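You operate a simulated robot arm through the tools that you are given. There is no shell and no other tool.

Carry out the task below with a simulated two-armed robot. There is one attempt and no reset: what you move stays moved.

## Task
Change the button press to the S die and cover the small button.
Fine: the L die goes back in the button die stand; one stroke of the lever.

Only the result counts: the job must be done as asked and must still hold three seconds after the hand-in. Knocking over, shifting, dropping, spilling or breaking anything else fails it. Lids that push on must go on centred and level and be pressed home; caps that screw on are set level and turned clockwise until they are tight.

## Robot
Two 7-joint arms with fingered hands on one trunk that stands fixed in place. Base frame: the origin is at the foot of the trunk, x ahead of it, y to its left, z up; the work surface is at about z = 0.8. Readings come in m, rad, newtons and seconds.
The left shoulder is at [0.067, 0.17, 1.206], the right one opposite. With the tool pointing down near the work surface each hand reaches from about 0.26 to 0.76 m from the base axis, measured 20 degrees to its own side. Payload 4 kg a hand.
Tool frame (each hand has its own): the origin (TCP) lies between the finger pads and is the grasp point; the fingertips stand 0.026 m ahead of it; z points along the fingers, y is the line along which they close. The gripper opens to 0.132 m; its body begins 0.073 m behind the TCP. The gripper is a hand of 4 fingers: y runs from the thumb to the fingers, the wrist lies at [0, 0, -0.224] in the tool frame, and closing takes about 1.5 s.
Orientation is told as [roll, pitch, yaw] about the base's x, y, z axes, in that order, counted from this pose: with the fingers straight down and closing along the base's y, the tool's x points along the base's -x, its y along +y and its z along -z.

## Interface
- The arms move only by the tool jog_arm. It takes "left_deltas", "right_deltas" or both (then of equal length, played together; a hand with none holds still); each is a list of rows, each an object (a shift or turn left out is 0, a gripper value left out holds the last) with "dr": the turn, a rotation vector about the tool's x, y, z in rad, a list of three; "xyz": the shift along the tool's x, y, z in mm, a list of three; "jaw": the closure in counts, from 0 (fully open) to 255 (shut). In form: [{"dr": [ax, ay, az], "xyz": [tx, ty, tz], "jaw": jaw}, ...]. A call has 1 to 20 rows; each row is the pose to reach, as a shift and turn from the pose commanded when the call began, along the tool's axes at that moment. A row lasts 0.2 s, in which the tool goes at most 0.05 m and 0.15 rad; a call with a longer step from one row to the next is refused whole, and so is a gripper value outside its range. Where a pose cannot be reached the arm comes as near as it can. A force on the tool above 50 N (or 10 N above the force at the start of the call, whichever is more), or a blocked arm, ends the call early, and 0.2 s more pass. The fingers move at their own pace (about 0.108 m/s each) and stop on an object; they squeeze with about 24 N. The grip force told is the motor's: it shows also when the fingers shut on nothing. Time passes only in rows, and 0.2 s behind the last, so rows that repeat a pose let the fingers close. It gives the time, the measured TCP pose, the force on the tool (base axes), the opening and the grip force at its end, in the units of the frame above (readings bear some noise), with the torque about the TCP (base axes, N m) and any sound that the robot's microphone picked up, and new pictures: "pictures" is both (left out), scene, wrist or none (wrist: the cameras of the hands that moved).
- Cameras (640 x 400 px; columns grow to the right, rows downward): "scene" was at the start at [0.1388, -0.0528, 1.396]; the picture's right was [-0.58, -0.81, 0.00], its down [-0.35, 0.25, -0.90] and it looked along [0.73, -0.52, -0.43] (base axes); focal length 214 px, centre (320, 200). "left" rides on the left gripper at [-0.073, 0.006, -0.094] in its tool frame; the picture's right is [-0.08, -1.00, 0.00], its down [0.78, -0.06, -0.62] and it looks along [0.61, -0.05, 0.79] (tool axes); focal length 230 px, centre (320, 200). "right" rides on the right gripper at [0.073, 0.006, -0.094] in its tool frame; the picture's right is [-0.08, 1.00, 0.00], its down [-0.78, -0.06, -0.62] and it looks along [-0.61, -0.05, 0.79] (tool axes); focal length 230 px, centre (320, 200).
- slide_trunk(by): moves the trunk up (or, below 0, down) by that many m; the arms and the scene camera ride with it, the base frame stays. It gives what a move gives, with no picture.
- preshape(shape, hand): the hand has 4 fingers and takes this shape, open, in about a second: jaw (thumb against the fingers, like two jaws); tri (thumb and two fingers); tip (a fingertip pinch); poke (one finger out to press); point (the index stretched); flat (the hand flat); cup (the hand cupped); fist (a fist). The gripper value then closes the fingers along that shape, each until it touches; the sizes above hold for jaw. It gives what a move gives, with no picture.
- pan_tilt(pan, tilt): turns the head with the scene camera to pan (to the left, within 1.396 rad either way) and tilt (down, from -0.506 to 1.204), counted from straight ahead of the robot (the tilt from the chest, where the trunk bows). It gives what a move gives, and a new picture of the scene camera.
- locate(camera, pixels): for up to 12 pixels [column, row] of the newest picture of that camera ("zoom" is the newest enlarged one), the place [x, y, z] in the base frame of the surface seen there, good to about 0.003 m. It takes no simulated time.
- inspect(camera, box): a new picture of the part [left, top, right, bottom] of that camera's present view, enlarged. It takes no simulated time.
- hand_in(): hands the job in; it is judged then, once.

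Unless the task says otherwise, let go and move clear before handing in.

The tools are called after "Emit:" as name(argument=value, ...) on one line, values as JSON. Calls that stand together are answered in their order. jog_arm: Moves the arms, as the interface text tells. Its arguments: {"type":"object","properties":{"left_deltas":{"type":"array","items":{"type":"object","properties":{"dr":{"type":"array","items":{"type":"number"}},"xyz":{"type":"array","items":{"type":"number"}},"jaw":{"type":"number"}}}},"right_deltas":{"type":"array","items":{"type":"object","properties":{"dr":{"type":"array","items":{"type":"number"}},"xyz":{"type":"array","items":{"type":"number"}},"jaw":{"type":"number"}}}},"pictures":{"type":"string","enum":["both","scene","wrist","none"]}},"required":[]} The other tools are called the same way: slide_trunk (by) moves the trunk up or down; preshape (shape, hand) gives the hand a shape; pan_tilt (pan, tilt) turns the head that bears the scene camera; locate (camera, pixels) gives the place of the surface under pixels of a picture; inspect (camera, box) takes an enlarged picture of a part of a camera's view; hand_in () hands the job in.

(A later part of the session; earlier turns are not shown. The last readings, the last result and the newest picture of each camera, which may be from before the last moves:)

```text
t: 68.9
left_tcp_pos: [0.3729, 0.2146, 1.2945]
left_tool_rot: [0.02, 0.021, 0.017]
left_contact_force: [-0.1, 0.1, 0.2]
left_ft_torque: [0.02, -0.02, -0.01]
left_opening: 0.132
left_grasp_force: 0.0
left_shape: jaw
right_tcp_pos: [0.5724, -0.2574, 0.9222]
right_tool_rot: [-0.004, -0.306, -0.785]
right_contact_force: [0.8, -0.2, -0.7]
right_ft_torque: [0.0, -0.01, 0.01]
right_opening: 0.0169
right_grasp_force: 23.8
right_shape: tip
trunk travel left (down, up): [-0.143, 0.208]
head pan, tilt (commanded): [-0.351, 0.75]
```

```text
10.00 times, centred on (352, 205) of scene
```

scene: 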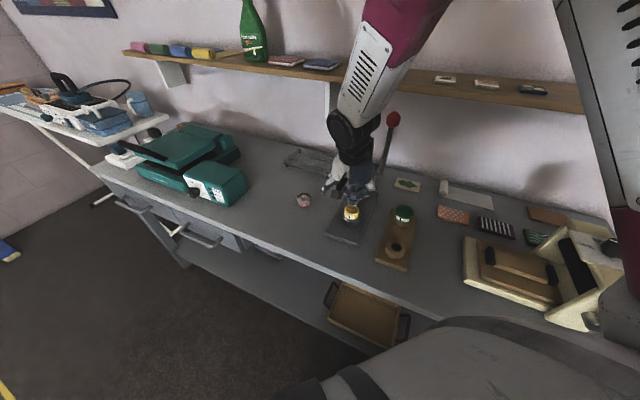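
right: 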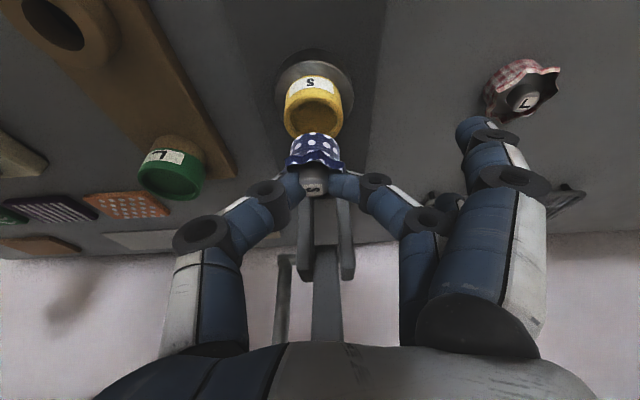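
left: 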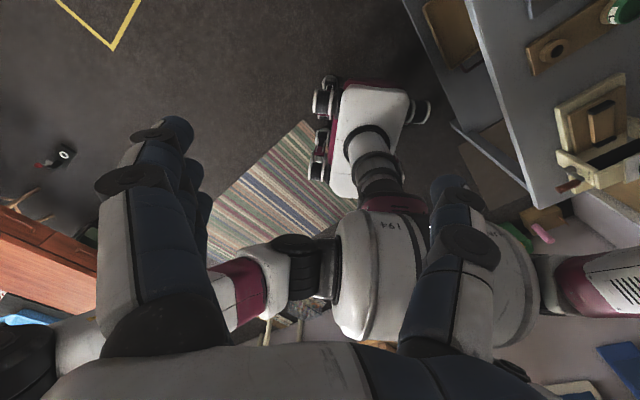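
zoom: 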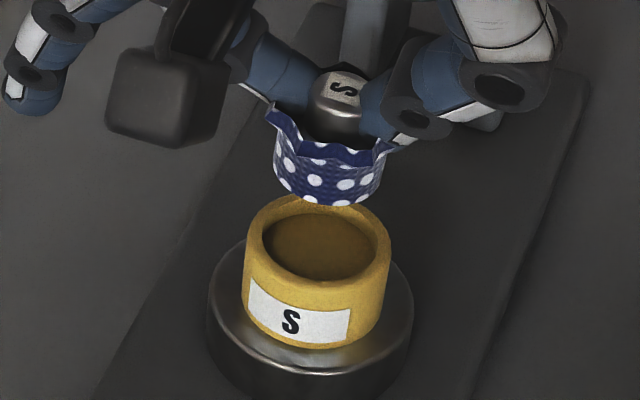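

The scene view shows the button directly above the cup (column 352.9 against a predicted 352.95), and the wrist view suggests −0.7 mm in both axes. I'll apply that and lower to about 6 mm above the rim.

Emit:
jog_arm(right_deltas=[{"xyz": [1, -0.6, 6], "jaw": 255}, {"xyz": [2.6, -0.6, 11.5], "jaw": 255}, {"xyz": [4.2, -0.6, 16.5], "jaw": 255}, {"xyz": [5.7, -0.6, 21.3], "jaw": 255}, {"xyz": [5.7, -0.6, 21.3], "jaw": 255}, {"xyz": [5.7, -0.6, 21.3], "jaw": 255}], pictures="wrist")

Emit:
inspect(camera="right", box=[270, 70, 370, 205])

Emit:
inspect(camera="scene", box=[330, 188, 374, 222])

```text
t: 70.3
left_tcp_pos: [0.3738, 0.2149, 1.2954]
left_tool_rot: [0.019, 0.022, 0.015]
left_contact_force: [0.2, 0.2, 0.8]
left_ft_torque: [0.01, 0.01, 0.02]
left_opening: 0.1321
left_grasp_force: 0.1
left_shape: jaw
right_tcp_pos: [0.5725, -0.2591, 0.9]
right_tool_rot: [-0.005, -0.305, -0.785]
right_contact_force: [-0.5, 0.3, -0.9]
right_ft_torque: [-0.02, -0.02, 0.01]
right_opening: 0.0169
right_grasp_force: 24.1
right_shape: tip
trunk travel left (down, up): [-0.143, 0.208]
head pan, tilt (commanded): [-0.351, 0.75]
```

right: 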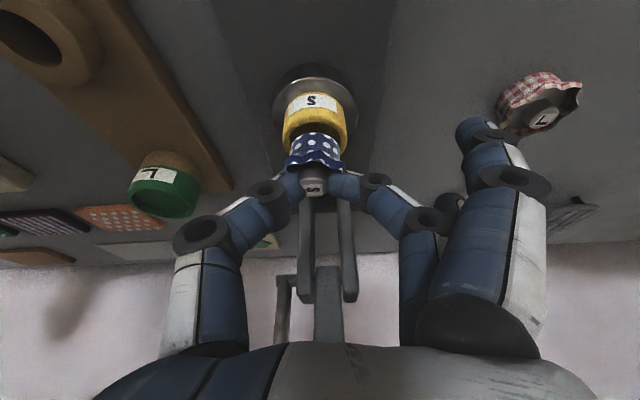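

```text
2.96 times, centred on (320, 138) of right
```

zoom: 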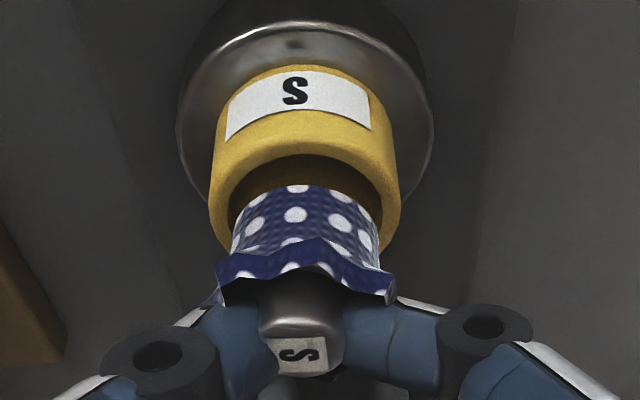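

```text
11.76 times, centred on (352, 205) of scene
```

zoom: 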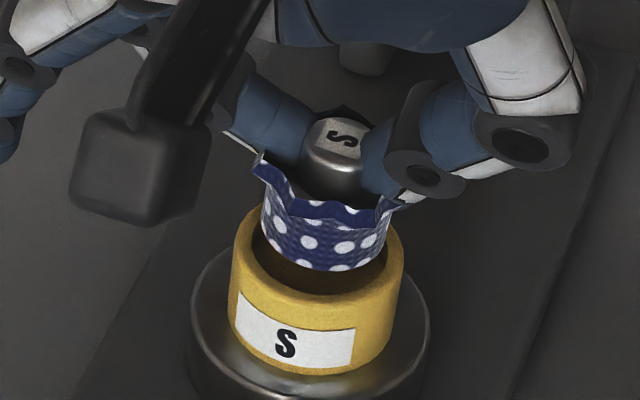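

The button body (≈29 mm) fits inside the cup (≈33 mm), with the remaining error about −0.8 mm in y and 0 in x. I'll shift y +0.6 mm and lower 7 mm into the cup mouth.

Emit:
jog_arm(right_deltas=[{"xyz": [0, 0.6, 0], "jaw": 255}, {"xyz": [0.6, 0.6, 2], "jaw": 255}, {"xyz": [1.3, 0.6, 4.2], "jaw": 255}, {"xyz": [2.1, 0.6, 6.7], "jaw": 255}, {"xyz": [2.1, 0.6, 6.7], "jaw": 255}, {"xyz": [2.1, 0.6, 6.7], "jaw": 255}], pictures="wrist")

Emit:
inspect(camera="right", box=[270, 80, 370, 205])

Emit:
inspect(camera="scene", box=[330, 188, 374, 222])

```text
t: 71.7
left_tcp_pos: [0.3726, 0.2134, 1.2953]
left_tool_rot: [0.018, 0.02, 0.015]
left_contact_force: [0.1, 0.6, 0.1]
left_ft_torque: [0.02, 0.01, 0.0]
left_opening: 0.1318
left_grasp_force: 0.1
left_shape: jaw
right_tcp_pos: [0.5728, -0.2584, 0.8937]
right_tool_rot: [-0.003, -0.305, -0.786]
right_contact_force: [0.5, 0.2, 0.9]
right_ft_torque: [0.02, 0.02, 0.0]
right_opening: 0.0167
right_grasp_force: 24.1
right_shape: tip
trunk travel left (down, up): [-0.143, 0.208]
head pan, tilt (commanded): [-0.351, 0.75]
```

right: 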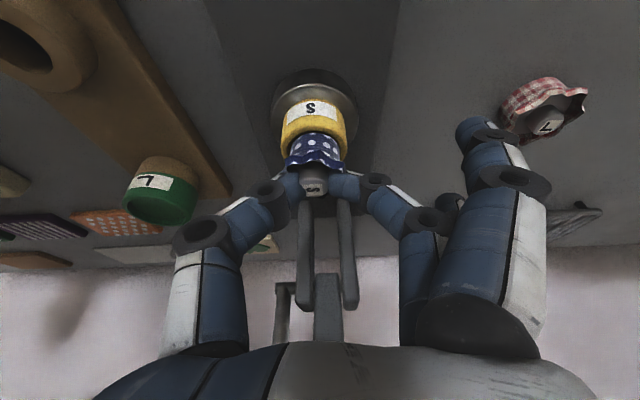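

```text
3.20 times, centred on (320, 142) of right
```

zoom: 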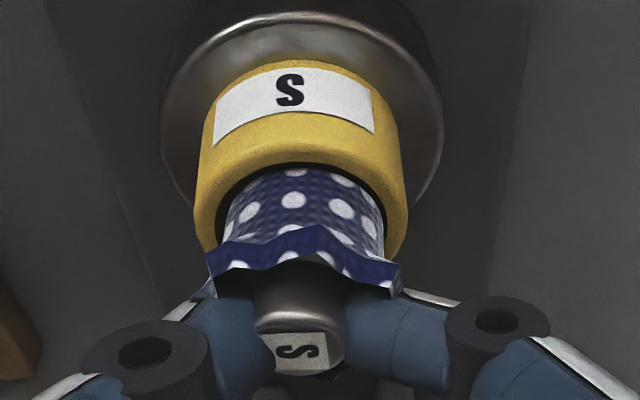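

```text
11.76 times, centred on (352, 205) of scene
```

zoom: 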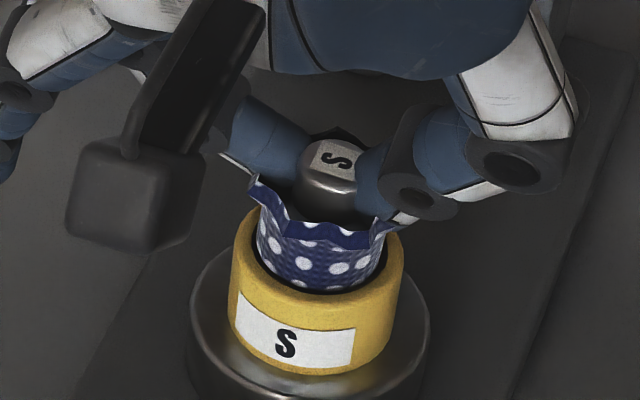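

The body is entering the cup in both views, with force near zero. I'll lower another 5 mm to reach the cup floor.

Emit:
jog_arm(right_deltas=[{"xyz": [0.45, 0, 1.4], "jaw": 255}, {"xyz": [0.9, 0, 2.9], "jaw": 255}, {"xyz": [1.35, 0, 4.3], "jaw": 255}, {"xyz": [1.5, 0, 4.8], "jaw": 255}, {"xyz": [1.5, 0, 4.8], "jaw": 255}], pictures="wrist")

Emit:
inspect(camera="right", box=[270, 80, 370, 205])

Emit:
inspect(camera="scene", box=[330, 188, 374, 222])

```text
t: 72.9
left_tcp_pos: [0.3744, 0.2153, 1.2936]
left_tool_rot: [0.02, 0.02, 0.015]
left_contact_force: [-0.3, 0.2, -0.9]
left_ft_torque: [0.02, -0.03, 0.02]
left_opening: 0.1318
left_grasp_force: 0.0
left_shape: jaw
right_tcp_pos: [0.5739, -0.2588, 0.8895]
right_tool_rot: [-0.004, -0.303, -0.785]
right_contact_force: [0.1, 0.2, 3.2]
right_ft_torque: [-0.06, -0.01, 0.03]
right_opening: 0.0169
right_grasp_force: 23.9
right_shape: tip
trunk travel left (down, up): [-0.143, 0.208]
head pan, tilt (commanded): [-0.351, 0.75]
```

right: 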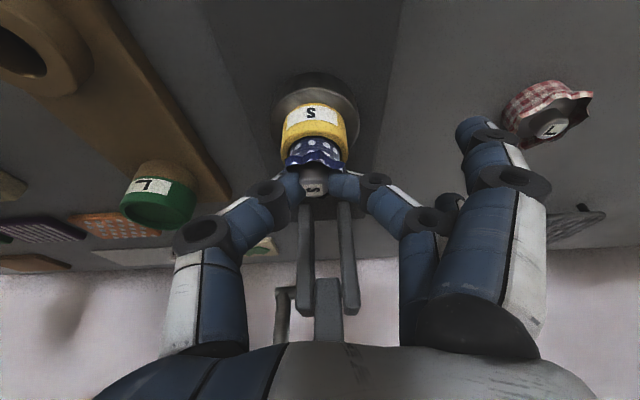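

```text
3.20 times, centred on (320, 142) of right
```

zoom: 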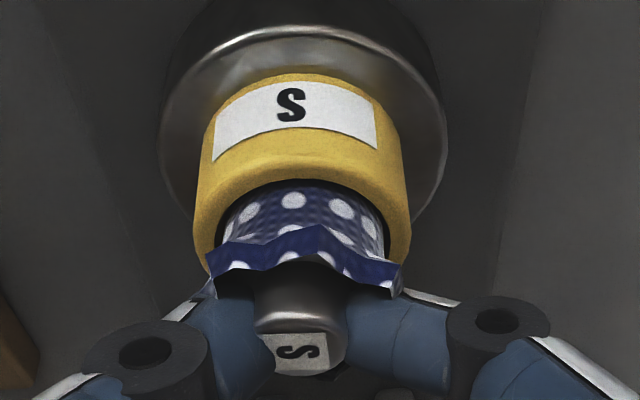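

```text
11.76 times, centred on (352, 205) of scene
```

zoom: 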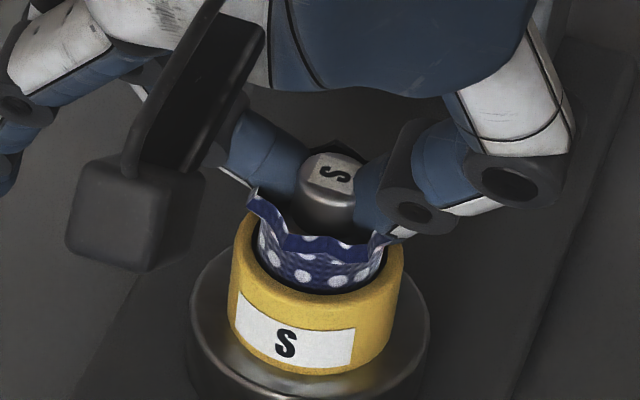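

A 3.2 N reaction shows the button resting on the cup floor, with its body inside the rim in both views. I'll open the pinch gently.

Emit:
jog_arm(right_deltas=[{"jaw": 235}, {"jaw": 215}, {"jaw": 195}, {"jaw": 170}, {"jaw": 150}, {"jaw": 140}, {"jaw": 140}], pictures="wrist")

Emit:
inspect(camera="right", box=[270, 80, 370, 205])

Emit:
inspect(camera="scene", box=[330, 188, 374, 222])

```text
t: 74.5
left_tcp_pos: [0.3733, 0.2154, 1.2958]
left_tool_rot: [0.02, 0.021, 0.016]
left_contact_force: [-0.1, 0.3, 0.7]
left_ft_torque: [0.03, 0.01, 0.03]
left_opening: 0.1319
left_grasp_force: 0.0
left_shape: jaw
right_tcp_pos: [0.5739, -0.2576, 0.8883]
right_tool_rot: [-0.002, -0.305, -0.786]
right_contact_force: [0.8, 0.1, -0.6]
right_ft_torque: [0.0, -0.02, 0.0]
right_opening: 0.059
right_grasp_force: 0.1
right_shape: tip
trunk travel left (down, up): [-0.143, 0.208]
head pan, tilt (commanded): [-0.351, 0.75]
```

right: 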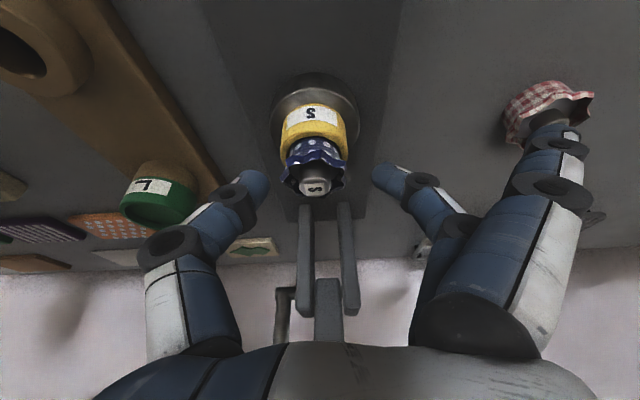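

```text
3.20 times, centred on (320, 142) of right
```

zoom: 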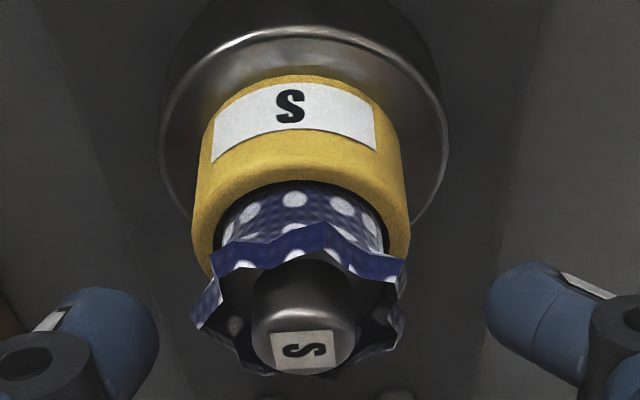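

```text
11.76 times, centred on (352, 205) of scene
```

zoom: 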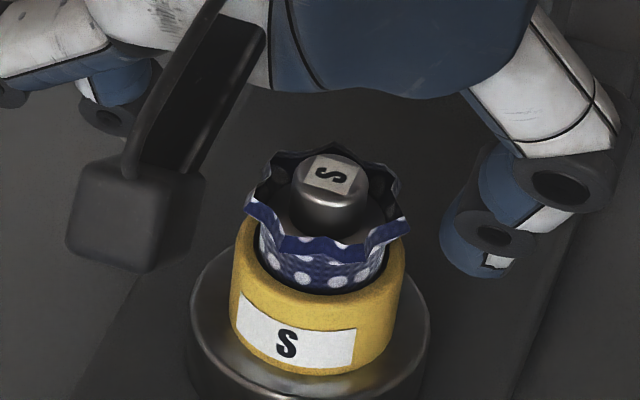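

The button sits level and centred in the S cup. I'll lift the hand straight up and back away from the press.

Emit:
jog_arm(right_deltas=[{"xyz": [-7.5, 0, -23.8], "jaw": 140}, {"xyz": [-15, 0, -47.7], "jaw": 130}, {"xyz": [-9.8, 0, -80.8], "jaw": 110}, {"xyz": [3.5, 0, -121.7], "jaw": 110}, {"xyz": [12, 0, -161.1], "jaw": 110}, {"xyz": [12, 0, -161.1], "jaw": 110}], pictures="both")

Emit:
inspect(camera="scene", box=[320, 100, 420, 250])

Emit:
inspect(camera="scene", box=[330, 190, 374, 225])

```text
t: 75.9
left_tcp_pos: [0.3737, 0.213, 1.2947]
left_tool_rot: [0.019, 0.021, 0.016]
left_contact_force: [0.3, 0.5, -0.1]
left_ft_torque: [0.05, 0.0, -0.02]
left_opening: 0.1318
left_grasp_force: 0.1
left_shape: jaw
right_tcp_pos: [0.5354, -0.2141, 1.0381]
right_tool_rot: [-0.003, -0.305, -0.786]
right_contact_force: [1.2, -0.5, 0.2]
right_ft_torque: [0.02, 0.02, -0.02]
right_opening: 0.0744
right_grasp_force: 0.1
right_shape: tip
right hand out of reach, approached as far as the arm can: row 4
trunk travel left (down, up): [-0.143, 0.208]
head pan, tilt (commanded): [-0.351, 0.75]
```

scene: 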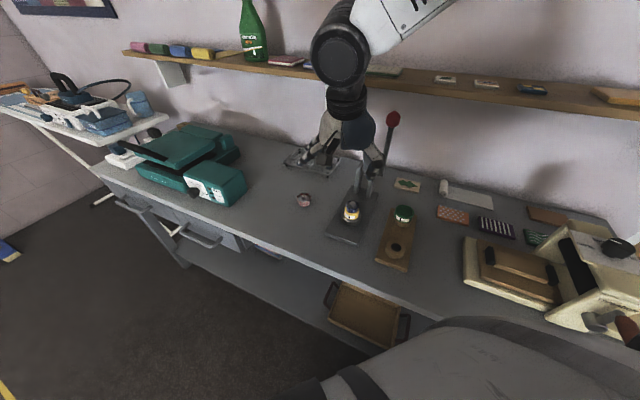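
right: 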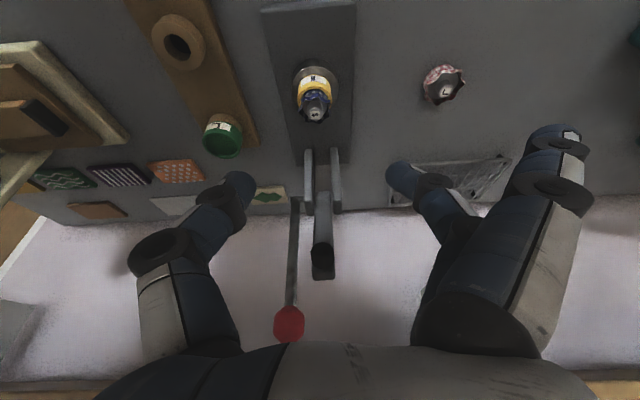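

```text
2.67 times, centred on (370, 175) of scene
```

zoom: 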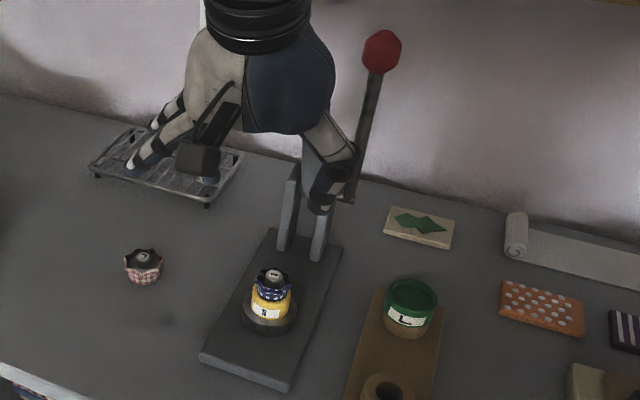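

```text
11.43 times, centred on (352, 208) of scene
```

zoom: 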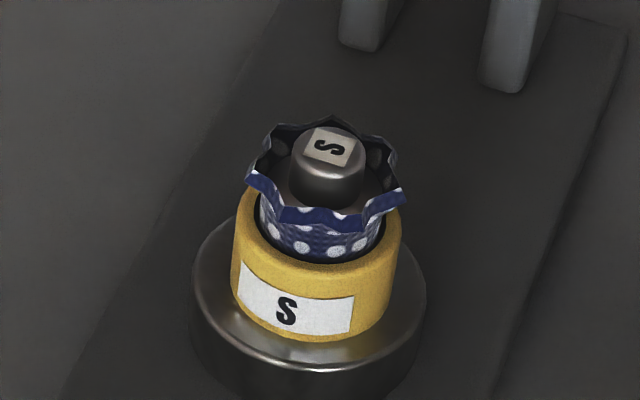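

The button and die look right. Now I'll measure the lever precisely: knob, rod, axle, arm and punch.

Emit:
inspect(camera="scene", box=[355, 100, 405, 200])

Emit:
locate(camera="zoom", pixels=[[345, 70], [325, 70], [360, 70], [325, 150], [310, 220], [297, 295], [275, 298], [345, 45], [345, 95], [318, 180]])

Emit:
inspect(camera="right", box=[260, 140, 360, 350])

Emit:
locate(camera="right", pixels=[[289, 322], [289, 310], [292, 285], [294, 250], [296, 205], [322, 262], [322, 245], [322, 200], [309, 165], [335, 165], [322, 272], [308, 205]])

```text
4.00 times, centred on (380, 150) of scene
```

zoom: 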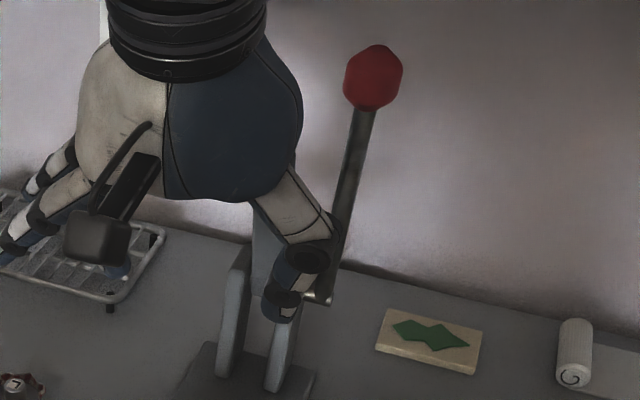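

```text
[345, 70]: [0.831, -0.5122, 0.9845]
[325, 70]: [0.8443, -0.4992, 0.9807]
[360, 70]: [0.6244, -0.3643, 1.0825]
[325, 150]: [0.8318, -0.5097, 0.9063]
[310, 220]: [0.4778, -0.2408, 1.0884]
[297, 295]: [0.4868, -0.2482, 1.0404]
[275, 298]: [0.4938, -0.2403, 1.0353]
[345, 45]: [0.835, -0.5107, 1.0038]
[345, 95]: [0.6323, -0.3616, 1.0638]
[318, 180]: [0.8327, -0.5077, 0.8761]
```

```text
1.90 times, centred on (310, 245) of right
```

zoom: 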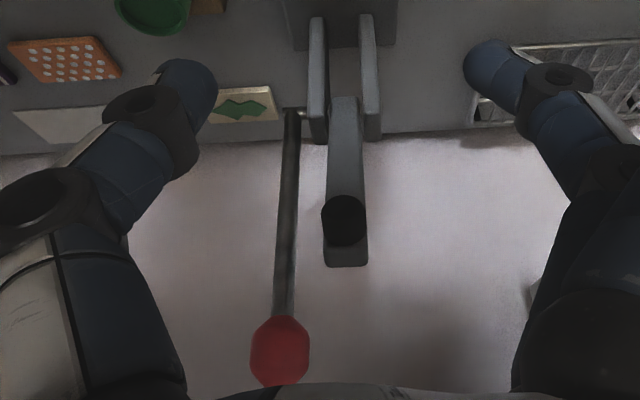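

```text
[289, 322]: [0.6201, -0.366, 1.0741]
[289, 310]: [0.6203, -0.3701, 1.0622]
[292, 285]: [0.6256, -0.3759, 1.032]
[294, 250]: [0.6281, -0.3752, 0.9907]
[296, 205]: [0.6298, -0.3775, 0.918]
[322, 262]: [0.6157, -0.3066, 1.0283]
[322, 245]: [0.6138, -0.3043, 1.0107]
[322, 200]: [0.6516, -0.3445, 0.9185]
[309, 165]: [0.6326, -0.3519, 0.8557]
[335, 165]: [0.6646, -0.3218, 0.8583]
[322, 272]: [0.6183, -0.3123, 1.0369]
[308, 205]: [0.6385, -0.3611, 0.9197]
```

In the press frame the knob centre is at about (0.628,-0.375,1.078), the pivot is near z≈0.89, and the lever must swing roughly 65–70° toward the front. I'll reshape to "jaw" and move to a pre-grasp in front of and above the knob with a 0.7 rad tilt.

Emit:
preshape(hand="right", shape="jaw")

Emit:
jog_arm(right_deltas=[{"xyz": [-10, 0, -32], "dr": [0, -0.05, 0], "jaw": 60}, {"xyz": [-20, 0, -64], "dr": [0, -0.1, 0], "jaw": 100}, {"xyz": [-30.3, 0, -96.3], "dr": [0, -0.16, 0], "jaw": 120}, {"xyz": [-61, -12, -86.7], "dr": [0, -0.22, 0], "jaw": 120}, {"xyz": [-91, -24, -77], "dr": [0, -0.28, 0], "jaw": 120}, {"xyz": [-122, -36, -67.5], "dr": [0, -0.34, 0], "jaw": 120}, {"xyz": [-152, -48.1, -58], "dr": [0, -0.395, 0], "jaw": 120}, {"xyz": [-152, -48.1, -58], "dr": [0, -0.395, 0], "jaw": 120}], pictures="both")

Emit:
inspect(camera="scene", box=[320, 60, 440, 220])

```text
t: 76.8
left_tcp_pos: [0.3731, 0.213, 1.2948]
left_tool_rot: [0.018, 0.021, 0.016]
left_contact_force: [-0.5, 0.4, -0.2]
left_ft_torque: [-0.02, 0.0, -0.03]
left_opening: 0.1319
left_grasp_force: 0.1
left_shape: jaw
right_tcp_pos: [0.5347, -0.2149, 1.0386]
right_tool_rot: [-0.003, -0.307, -0.786]
right_contact_force: [-0.8, 0.5, -0.4]
right_ft_torque: [-0.05, 0.01, -0.02]
right_opening: 0.1318
right_grasp_force: 0.0
right_shape: jaw
trunk travel left (down, up): [-0.143, 0.208]
head pan, tilt (commanded): [-0.351, 0.75]
```

```text
t: 78.6
left_tcp_pos: [0.3732, 0.2145, 1.2954]
left_tool_rot: [0.021, 0.02, 0.016]
left_contact_force: [0.0, -0.8, 0.0]
left_ft_torque: [0.01, 0.0, -0.02]
left_opening: 0.1319
left_grasp_force: 0.1
left_shape: jaw
right_tcp_pos: [0.5886, -0.3397, 1.1401]
right_tool_rot: [-0.007, -0.701, -0.781]
right_contact_force: [-0.7, 0.1, -0.6]
right_ft_torque: [0.0, -0.01, 0.01]
right_opening: 0.0706
right_grasp_force: 0.1
right_shape: jaw
trunk travel left (down, up): [-0.143, 0.208]
head pan, tilt (commanded): [-0.351, 0.75]
```

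scene: 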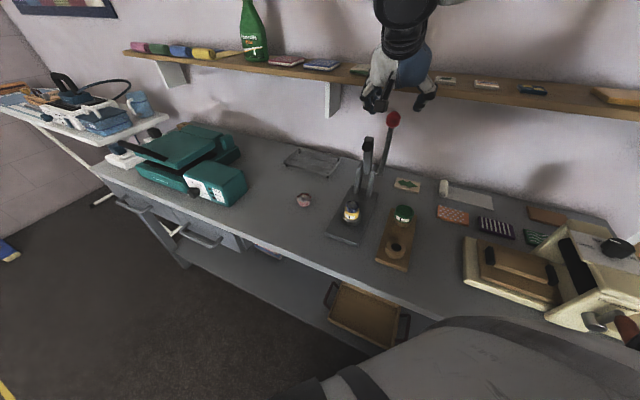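
right: 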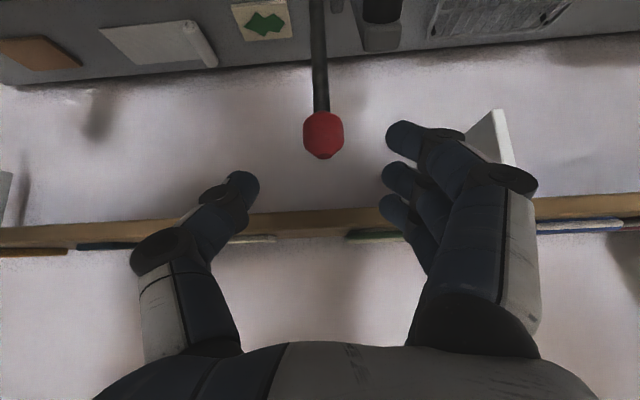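

```text
2.50 times, centred on (380, 140) of scene
```

zoom: 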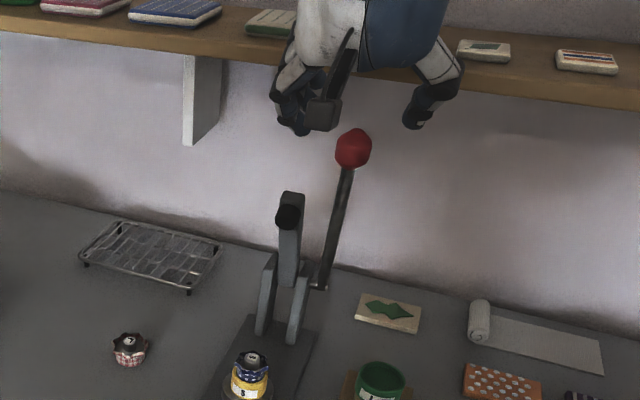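

The knob is straight ahead of the hand at (323,133), between thumb and fingers. I'll get its surface points for an exact centre.

Emit:
inspect(camera="right", box=[280, 90, 370, 180])

Emit:
locate(camera="right", pixels=[[323, 133], [310, 133], [337, 133], [323, 118], [323, 150], [320, 80], [320, 100], [322, 50], [370, 40], [250, 175], [405, 140], [395, 210]])

Emit:
locate(camera="scene", pixels=[[394, 119], [388, 160], [380, 174], [366, 147], [368, 160], [370, 175], [391, 140], [352, 213]])

```text
4.44 times, centred on (325, 135) of right
```

zoom: 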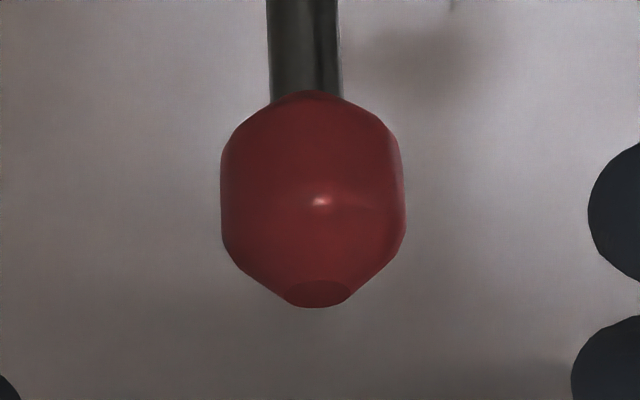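

```text
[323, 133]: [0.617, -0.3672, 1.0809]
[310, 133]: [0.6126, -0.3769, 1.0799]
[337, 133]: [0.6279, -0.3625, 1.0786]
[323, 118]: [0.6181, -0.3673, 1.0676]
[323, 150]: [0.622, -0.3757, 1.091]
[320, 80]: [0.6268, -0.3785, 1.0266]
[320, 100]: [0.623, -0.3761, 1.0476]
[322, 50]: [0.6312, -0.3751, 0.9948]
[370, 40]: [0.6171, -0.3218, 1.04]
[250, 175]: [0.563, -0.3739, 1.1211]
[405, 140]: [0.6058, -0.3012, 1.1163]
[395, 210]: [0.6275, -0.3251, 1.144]
```

```text
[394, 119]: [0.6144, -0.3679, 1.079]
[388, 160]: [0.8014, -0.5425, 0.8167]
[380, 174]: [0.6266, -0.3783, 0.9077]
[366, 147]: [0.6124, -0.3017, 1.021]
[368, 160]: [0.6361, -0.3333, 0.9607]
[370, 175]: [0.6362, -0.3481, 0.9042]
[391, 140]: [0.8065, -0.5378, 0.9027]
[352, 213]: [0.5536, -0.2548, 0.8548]
```

The knob centre works out to (0.627,-0.378,1.073), which is (1.9,0.5,86) mm in the tool frame. I'll advance straight onto it with the jaws open 70 mm.

Emit:
jog_arm(right_deltas=[{"xyz": [0.5, 0.2, 20], "jaw": 120}, {"xyz": [1, 0.4, 42], "jaw": 120}, {"xyz": [1.5, 0.5, 64], "jaw": 120}, {"xyz": [1.9, 0.5, 86], "jaw": 120}, {"xyz": [1.9, 0.5, 86], "jaw": 120}], pictures="both")

Emit:
inspect(camera="scene", box=[340, 80, 440, 200])

```text
t: 79.8
left_tcp_pos: [0.3725, 0.215, 1.2952]
left_tool_rot: [0.019, 0.02, 0.016]
left_contact_force: [0.5, 0.6, 0.1]
left_ft_torque: [0.01, -0.04, -0.01]
left_opening: 0.132
left_grasp_force: 0.0
left_shape: jaw
right_tcp_pos: [0.6267, -0.3776, 1.0741]
right_tool_rot: [-0.002, -0.699, -0.785]
right_contact_force: [-0.3, 0.2, -0.2]
right_ft_torque: [0.01, 0.0, 0.04]
right_opening: 0.0705
right_grasp_force: 0.0
right_shape: jaw
trunk travel left (down, up): [-0.143, 0.208]
head pan, tilt (commanded): [-0.351, 0.75]
```

scene: 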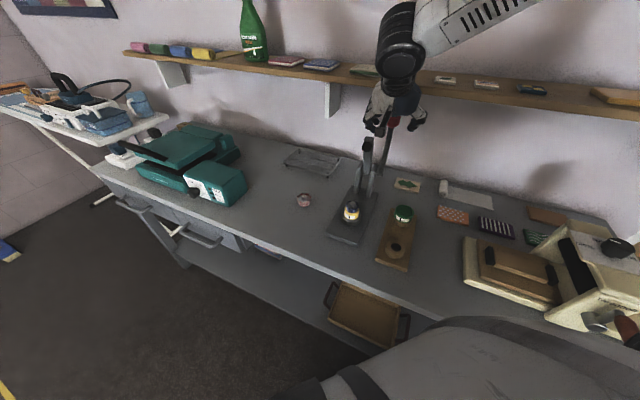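
right: 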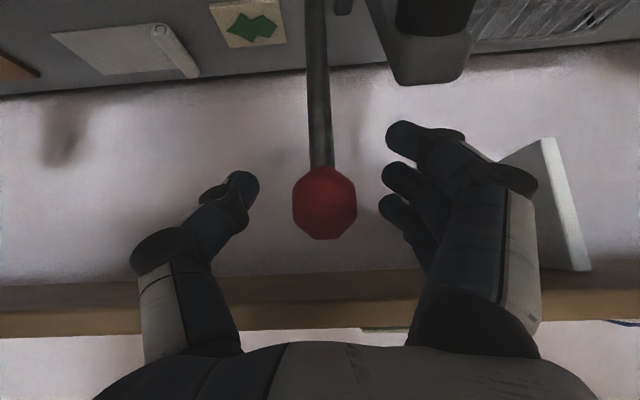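

```text
3.33 times, centred on (390, 140) of scene
```

zoom: 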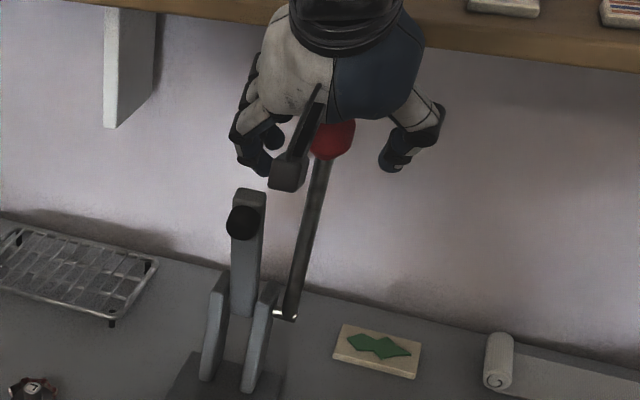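

The knob is at the TCP, at (325,203), about +2.5 mm in y. I'll shift that over and close on it.

Emit:
jog_arm(right_deltas=[{"xyz": [0, 2.5, 0], "jaw": 120}, {"xyz": [0, 2.5, 0], "jaw": 180}, {"xyz": [0, 2.5, 0], "jaw": 220}, {"xyz": [0, 2.5, 0], "jaw": 255}, {"xyz": [0, 2.5, 0], "jaw": 255}, {"xyz": [0, 2.5, 0], "jaw": 255}, {"xyz": [0, 2.5, 0], "jaw": 255}], pictures="both")

Emit:
inspect(camera="right", box=[230, 100, 420, 280])

```text
t: 81.4
left_tcp_pos: [0.3745, 0.2132, 1.2942]
left_tool_rot: [0.021, 0.021, 0.016]
left_contact_force: [0.1, -0.5, 0.4]
left_ft_torque: [0.02, 0.02, -0.02]
left_opening: 0.1319
left_grasp_force: 0.0
left_shape: jaw
right_tcp_pos: [0.6303, -0.3762, 1.0737]
right_tool_rot: [-0.005, -0.698, -0.785]
right_contact_force: [0.1, -1.7, -4.5]
right_ft_torque: [0.32, -0.04, 0.02]
right_opening: 0.0105
right_grasp_force: 23.6
right_shape: jaw
trunk travel left (down, up): [-0.143, 0.208]
head pan, tilt (commanded): [-0.351, 0.75]
```

scene: 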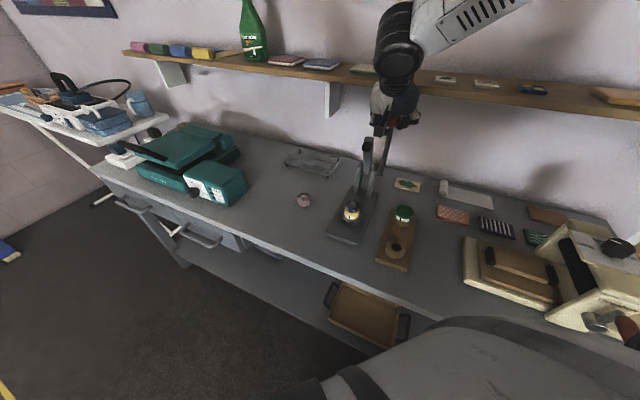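
right: 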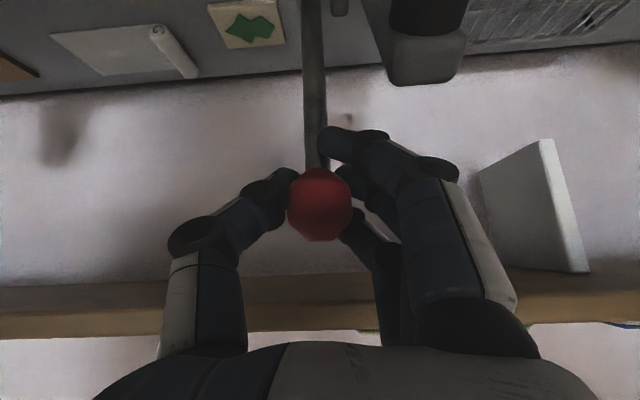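

```text
2.22 times, centred on (325, 190) of right
```

zoom: 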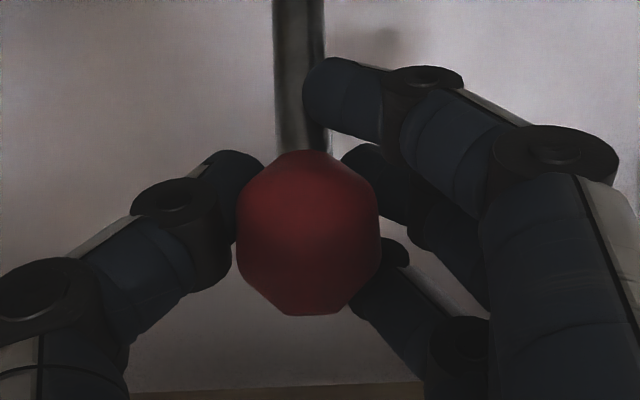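

The knob is firmly caged by thumb and fingers at 23.6 N. I'll begin the stroke along the arc, with pivot near z=0.906 and radius 0.167 m, starting with the first 18°.

Emit:
jog_arm(right_deltas=[{"xyz": [5.5, 0, -4], "dr": [0, -0.015, 0], "jaw": 255}, {"xyz": [11, 0, -7.9], "dr": [0, -0.03, 0], "jaw": 255}, {"xyz": [22.5, 0, -14.7], "dr": [0, -0.06, 0], "jaw": 255}, {"xyz": [34.5, 0, -20.6], "dr": [0, -0.09, 0], "jaw": 255}, {"xyz": [46.9, 0, -25.6], "dr": [0, -0.12, 0], "jaw": 255}, {"xyz": [46.9, 0, -25.6], "dr": [0, -0.12, 0], "jaw": 255}], pictures="both")

Emit:
inspect(camera="scene", box=[320, 90, 440, 230])

```text
t: 82.8
left_tcp_pos: [0.3729, 0.2126, 1.2955]
left_tool_rot: [0.019, 0.02, 0.017]
left_contact_force: [-0.6, 0.3, 0.3]
left_ft_torque: [0.0, 0.0, 0.02]
left_opening: 0.1316
left_grasp_force: 0.0
left_shape: jaw
right_tcp_pos: [0.5917, -0.34, 1.0621]
right_tool_rot: [-0.002, -0.821, -0.784]
right_contact_force: [-3.9, -8.1, -2.4]
right_ft_torque: [0.11, -0.09, -0.03]
right_opening: 0.01
right_grasp_force: 23.9
right_shape: jaw
trunk travel left (down, up): [-0.143, 0.208]
head pan, tilt (commanded): [-0.351, 0.75]
```

scene: 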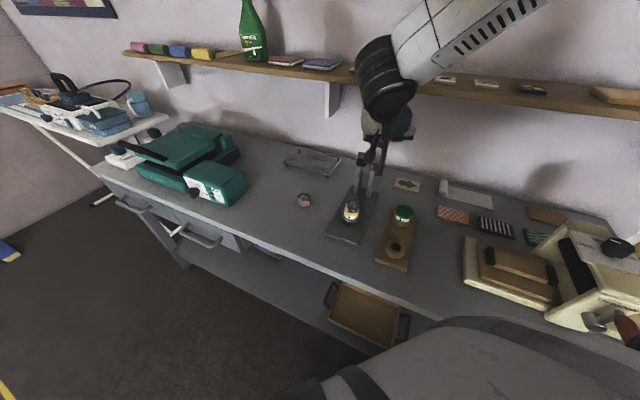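
right: 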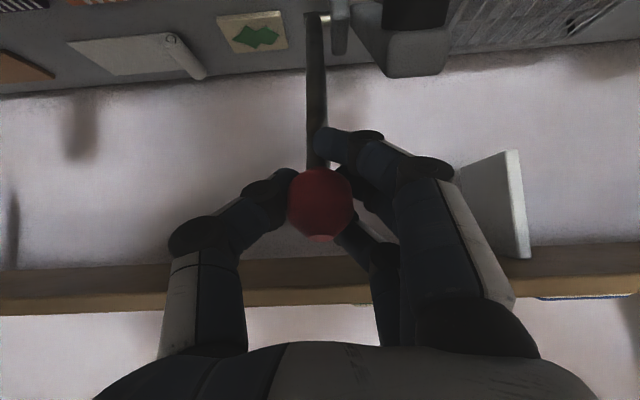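

```text
2.86 times, centred on (380, 160) of scene
```

zoom: 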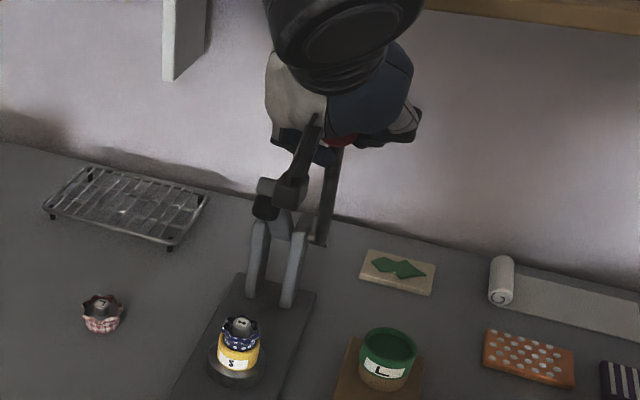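

The lever is swinging with only about 9 N on the tool, and the punch arm is coming down in line. I'll continue the arc to about 57°.

Emit:
jog_arm(right_deltas=[{"xyz": [12.2, 0, -5.4], "dr": [0, -0.03, 0], "jaw": 255}, {"xyz": [24.8, 0, -9.9], "dr": [0, -0.06, 0], "jaw": 255}, {"xyz": [37.7, 0, -13.3], "dr": [0, -0.09, 0], "jaw": 255}, {"xyz": [50.9, 0, -15.7], "dr": [0, -0.12, 0], "jaw": 255}, {"xyz": [64.2, 0, -17], "dr": [0, -0.15, 0], "jaw": 255}, {"xyz": [77.5, 0, -17.2], "dr": [0, -0.18, 0], "jaw": 255}, {"xyz": [90.9, 0, -16.4], "dr": [0, -0.21, 0], "jaw": 255}, {"xyz": [104.1, 0, -14.5], "dr": [0, -0.24, 0], "jaw": 255}, {"xyz": [104.1, 0, -14.5], "dr": [0, -0.24, 0], "jaw": 255}], pictures="both")

Emit:
inspect(camera="scene", box=[320, 110, 440, 230])

```text
t: 84.8
left_tcp_pos: [0.3742, 0.2112, 1.2955]
left_tool_rot: [0.02, 0.022, 0.017]
left_contact_force: [0.2, -0.3, -0.1]
left_ft_torque: [-0.04, -0.01, 0.02]
left_opening: 0.1319
left_grasp_force: 0.0
left_shape: jaw
right_tcp_pos: [0.5328, -0.2831, 0.9934]
right_tool_rot: [-0.005, -1.058, -0.783]
right_contact_force: [3.0, -22.8, -7.2]
right_ft_torque: [-0.24, -0.16, -0.07]
right_opening: 0.0077
right_grasp_force: 24.4
right_shape: jaw
trunk travel left (down, up): [-0.143, 0.208]
head pan, tilt (commanded): [-0.351, 0.75]
```

scene: 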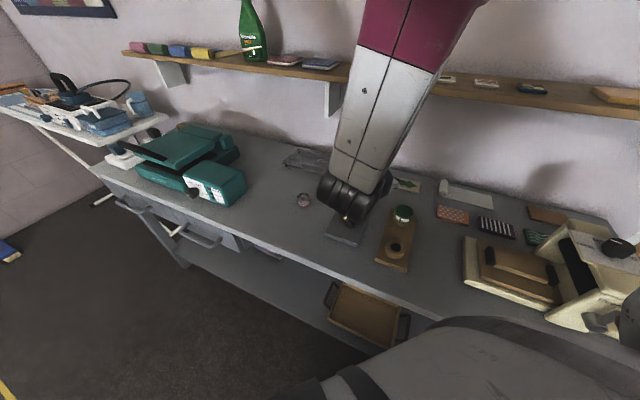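
right: 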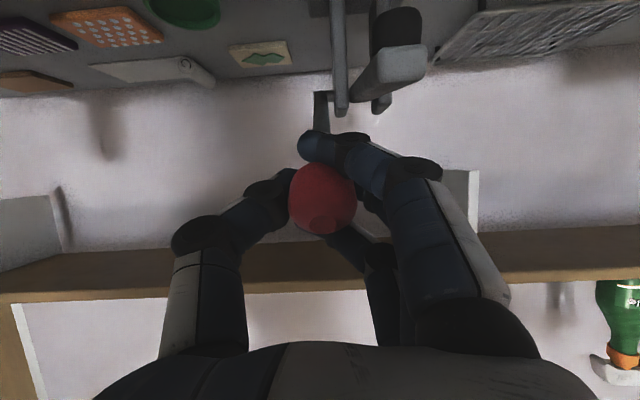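

```text
3.33 times, centred on (380, 170) of scene
```

zoom: 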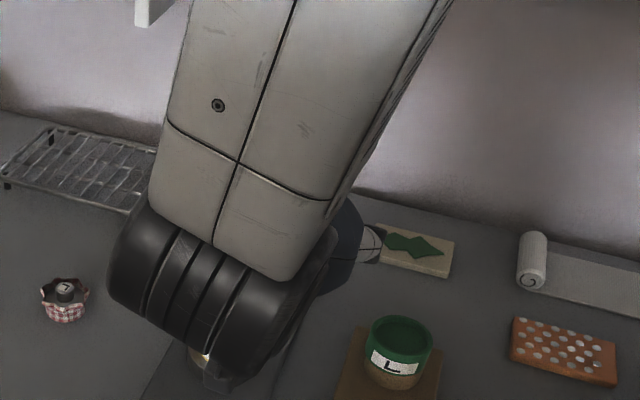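

The lever is at about 58°; most of the 24 N is radial and sideways mismatch. A circle fit gives the pivot at z≈0.9045 with radius 0.1695. I'll correct the arc, ease the lateral offset, and continue down toward contact.

Emit:
jog_arm(right_deltas=[{"xyz": [8, -1.0, 0.5], "dr": [0, -0.01, 0], "jaw": 255}, {"xyz": [17.3, -1.5, 1.2], "dr": [0, -0.02, 0], "jaw": 255}, {"xyz": [24, -1.5, 1.7], "dr": [0, -0.03, 0], "jaw": 255}, {"xyz": [30.7, -1.5, 2.3], "dr": [0, -0.04, 0], "jaw": 255}, {"xyz": [30.7, -1.5, 2.3], "dr": [0, -0.04, 0], "jaw": 255}], pictures="both")

Emit:
inspect(camera="right", box=[260, 0, 460, 260])

```text
t: 86.0
left_tcp_pos: [0.3746, 0.2124, 1.2944]
left_tool_rot: [0.019, 0.02, 0.016]
left_contact_force: [-0.3, 0.1, -0.1]
left_ft_torque: [-0.02, -0.03, 0.0]
left_opening: 0.132
left_grasp_force: 0.1
left_shape: jaw
right_tcp_pos: [0.5236, -0.2766, 0.9674]
right_tool_rot: [0.011, -1.09, -0.801]
right_contact_force: [3.8, -11.8, -0.7]
right_ft_torque: [-0.22, -0.27, 0.08]
right_opening: 0.0075
right_grasp_force: 23.6
right_shape: jaw
trunk travel left (down, up): [-0.143, 0.208]
head pan, tilt (commanded): [-0.351, 0.75]
```

scene: 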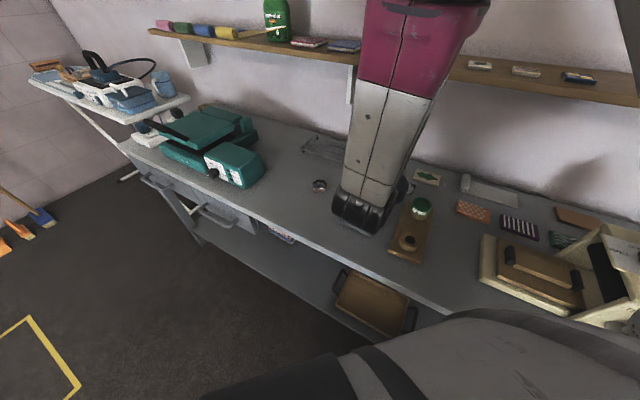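
right: 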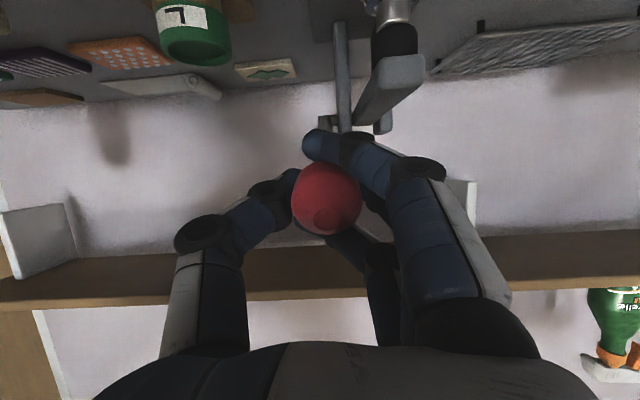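

```text
1.54 times, centred on (360, 130) of right
```

zoom: 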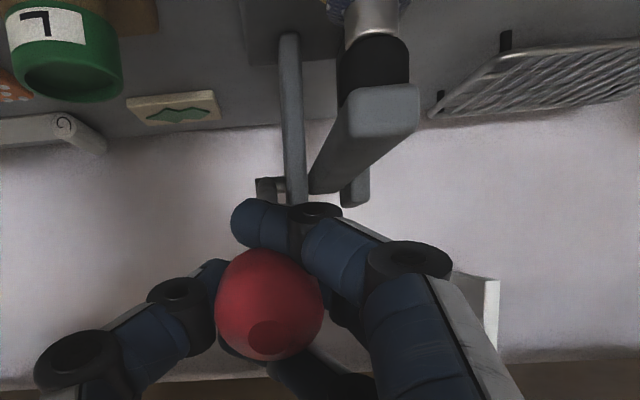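

The punch is almost on the button, visible at the top of the wrist zoom, and the lever is at about 68°. The scene view has shifted slightly, probably the forearm brushing the head. I'll continue in small steps, watching for press resistance.

Emit:
jog_arm(right_deltas=[{"xyz": [6.6, 0, 1.5], "dr": [0, -0.01, 0], "jaw": 255}, {"xyz": [13.3, 0, 3.1], "dr": [0, -0.02, 0], "jaw": 255}, {"xyz": [13.3, 0, 3.1], "dr": [0, -0.02, 0], "jaw": 255}], pictures="both")

Emit:
inspect(camera="right", box=[300, 0, 460, 120])

```text
t: 86.8
left_tcp_pos: [0.3709, 0.2126, 1.2973]
left_tool_rot: [0.02, 0.018, 0.015]
left_contact_force: [-0.2, -0.6, -0.3]
left_ft_torque: [0.0, -0.02, 0.0]
left_opening: 0.1318
left_grasp_force: 0.2
left_shape: jaw
right_tcp_pos: [0.522, -0.2757, 0.9596]
right_tool_rot: [0.028, -1.124, -0.823]
right_contact_force: [8.6, -22.8, 33.9]
right_ft_torque: [0.05, -0.13, 0.09]
right_opening: 0.0072
right_grasp_force: 24.2
right_shape: jaw
trunk travel left (down, up): [-0.143, 0.208]
head pan, tilt (commanded): [-0.351, 0.75]
```

scene: 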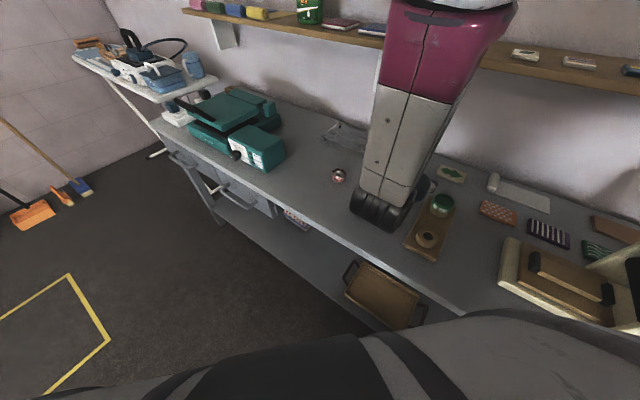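
right: 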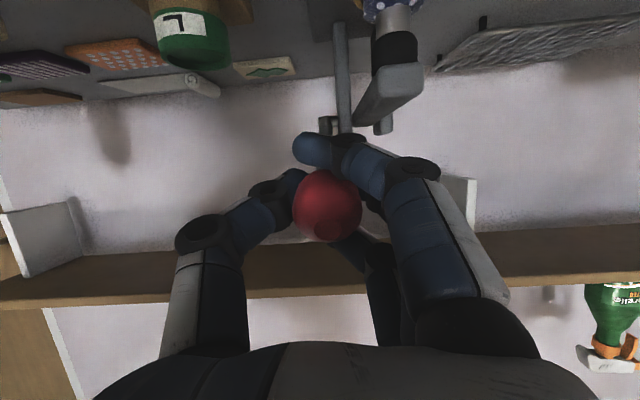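

```text
3.33 times, centred on (380, 60) of right
```

zoom: 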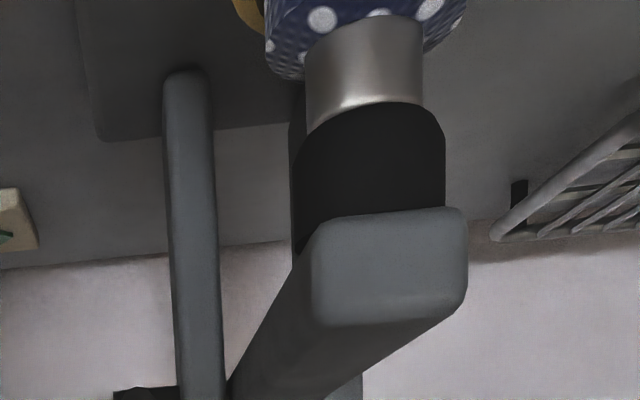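

The punch has met the button: 34 N upward, about 39 N tangential. The wrist is folded in close and the elbow seems to be nudging the head, so I'll hold the knob here and bring the hand more upright (tilt back about 0.3) to push from above.

Emit:
jog_arm(right_deltas=[{"xyz": [13.3, 0, 3.1], "dr": [0, 0.0, 0], "jaw": 255}], pictures="none")

```text
t: 87.1
left_tcp_pos: [0.3717, 0.2162, 1.2952]
left_tool_rot: [0.018, 0.018, 0.018]
left_contact_force: [-0.6, 0.3, 0.4]
left_ft_torque: [-0.02, 0.04, 0.02]
left_opening: 0.1321
left_grasp_force: 0.2
left_shape: jaw
right_tcp_pos: [0.5234, -0.2765, 0.9587]
right_tool_rot: [0.077, -1.132, -0.88]
right_contact_force: [-5.7, -11.0, 23.0]
right_ft_torque: [-0.01, -0.1, 0.07]
right_opening: 0.0077
right_grasp_force: 24.3
right_shape: jaw
trunk travel left (down, up): [-0.143, 0.208]
head pan, tilt (commanded): [-0.351, 0.75]
stopped in row 1 (right hand): the force on the tool passed its limit at 57 N (the readings are from after the stop); the commanded pose is now the measured one
```

I mistakenly repeated the last shift there, which pushed to 57 N and was stopped; the lever stayed at about 71°. Now I'll do just the wrist un-tilt, with no translation.

Emit:
jog_arm(right_deltas=[{"dr": [0, 0.06, 0], "jaw": 255}, {"dr": [0, 0.12, 0], "jaw": 255}, {"dr": [0, 0.18, 0], "jaw": 255}, {"dr": [0, 0.24, 0], "jaw": 255}, {"dr": [0, 0.3, 0], "jaw": 255}, {"dr": [0, 0.3, 0], "jaw": 255}], pictures="both")

Emit:
inspect(camera="right", box=[260, 0, 460, 260])

```text
t: 88.5
left_tcp_pos: [0.3726, 0.2132, 1.2954]
left_tool_rot: [0.019, 0.019, 0.015]
left_contact_force: [-0.4, 0.3, 0.6]
left_ft_torque: [-0.02, -0.04, -0.01]
left_opening: 0.1319
left_grasp_force: 0.0
left_shape: jaw
right_tcp_pos: [0.5241, -0.274, 0.9556]
right_tool_rot: [0.043, -0.828, -0.835]
right_contact_force: [3.1, -18.9, 18.2]
right_ft_torque: [-0.04, -0.09, 0.06]
right_opening: 0.0072
right_grasp_force: 24.0
right_shape: jaw
trunk travel left (down, up): [-0.143, 0.208]
head pan, tilt (commanded): [-0.351, 0.75]
```

scene: 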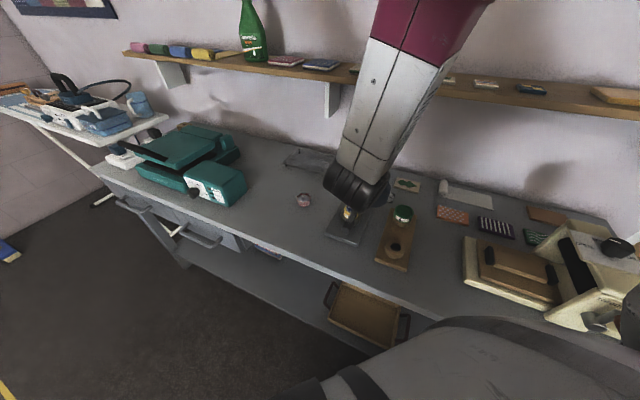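
right: 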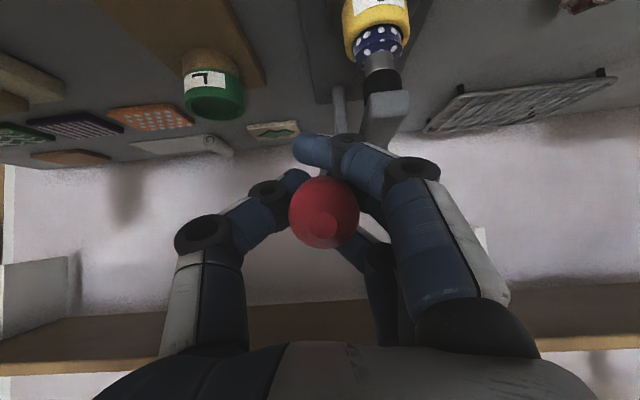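

```text
1.54 times, centred on (360, 130) of right
```

zoom: 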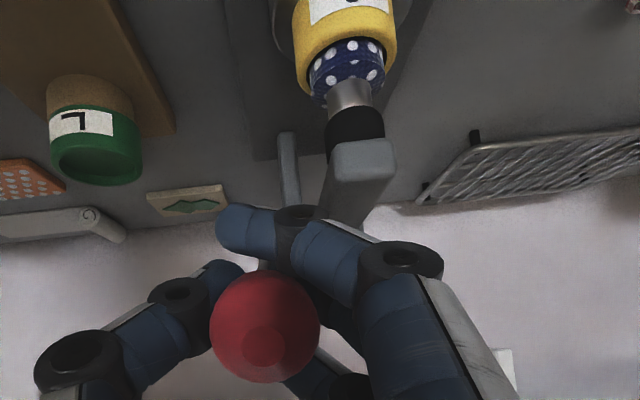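

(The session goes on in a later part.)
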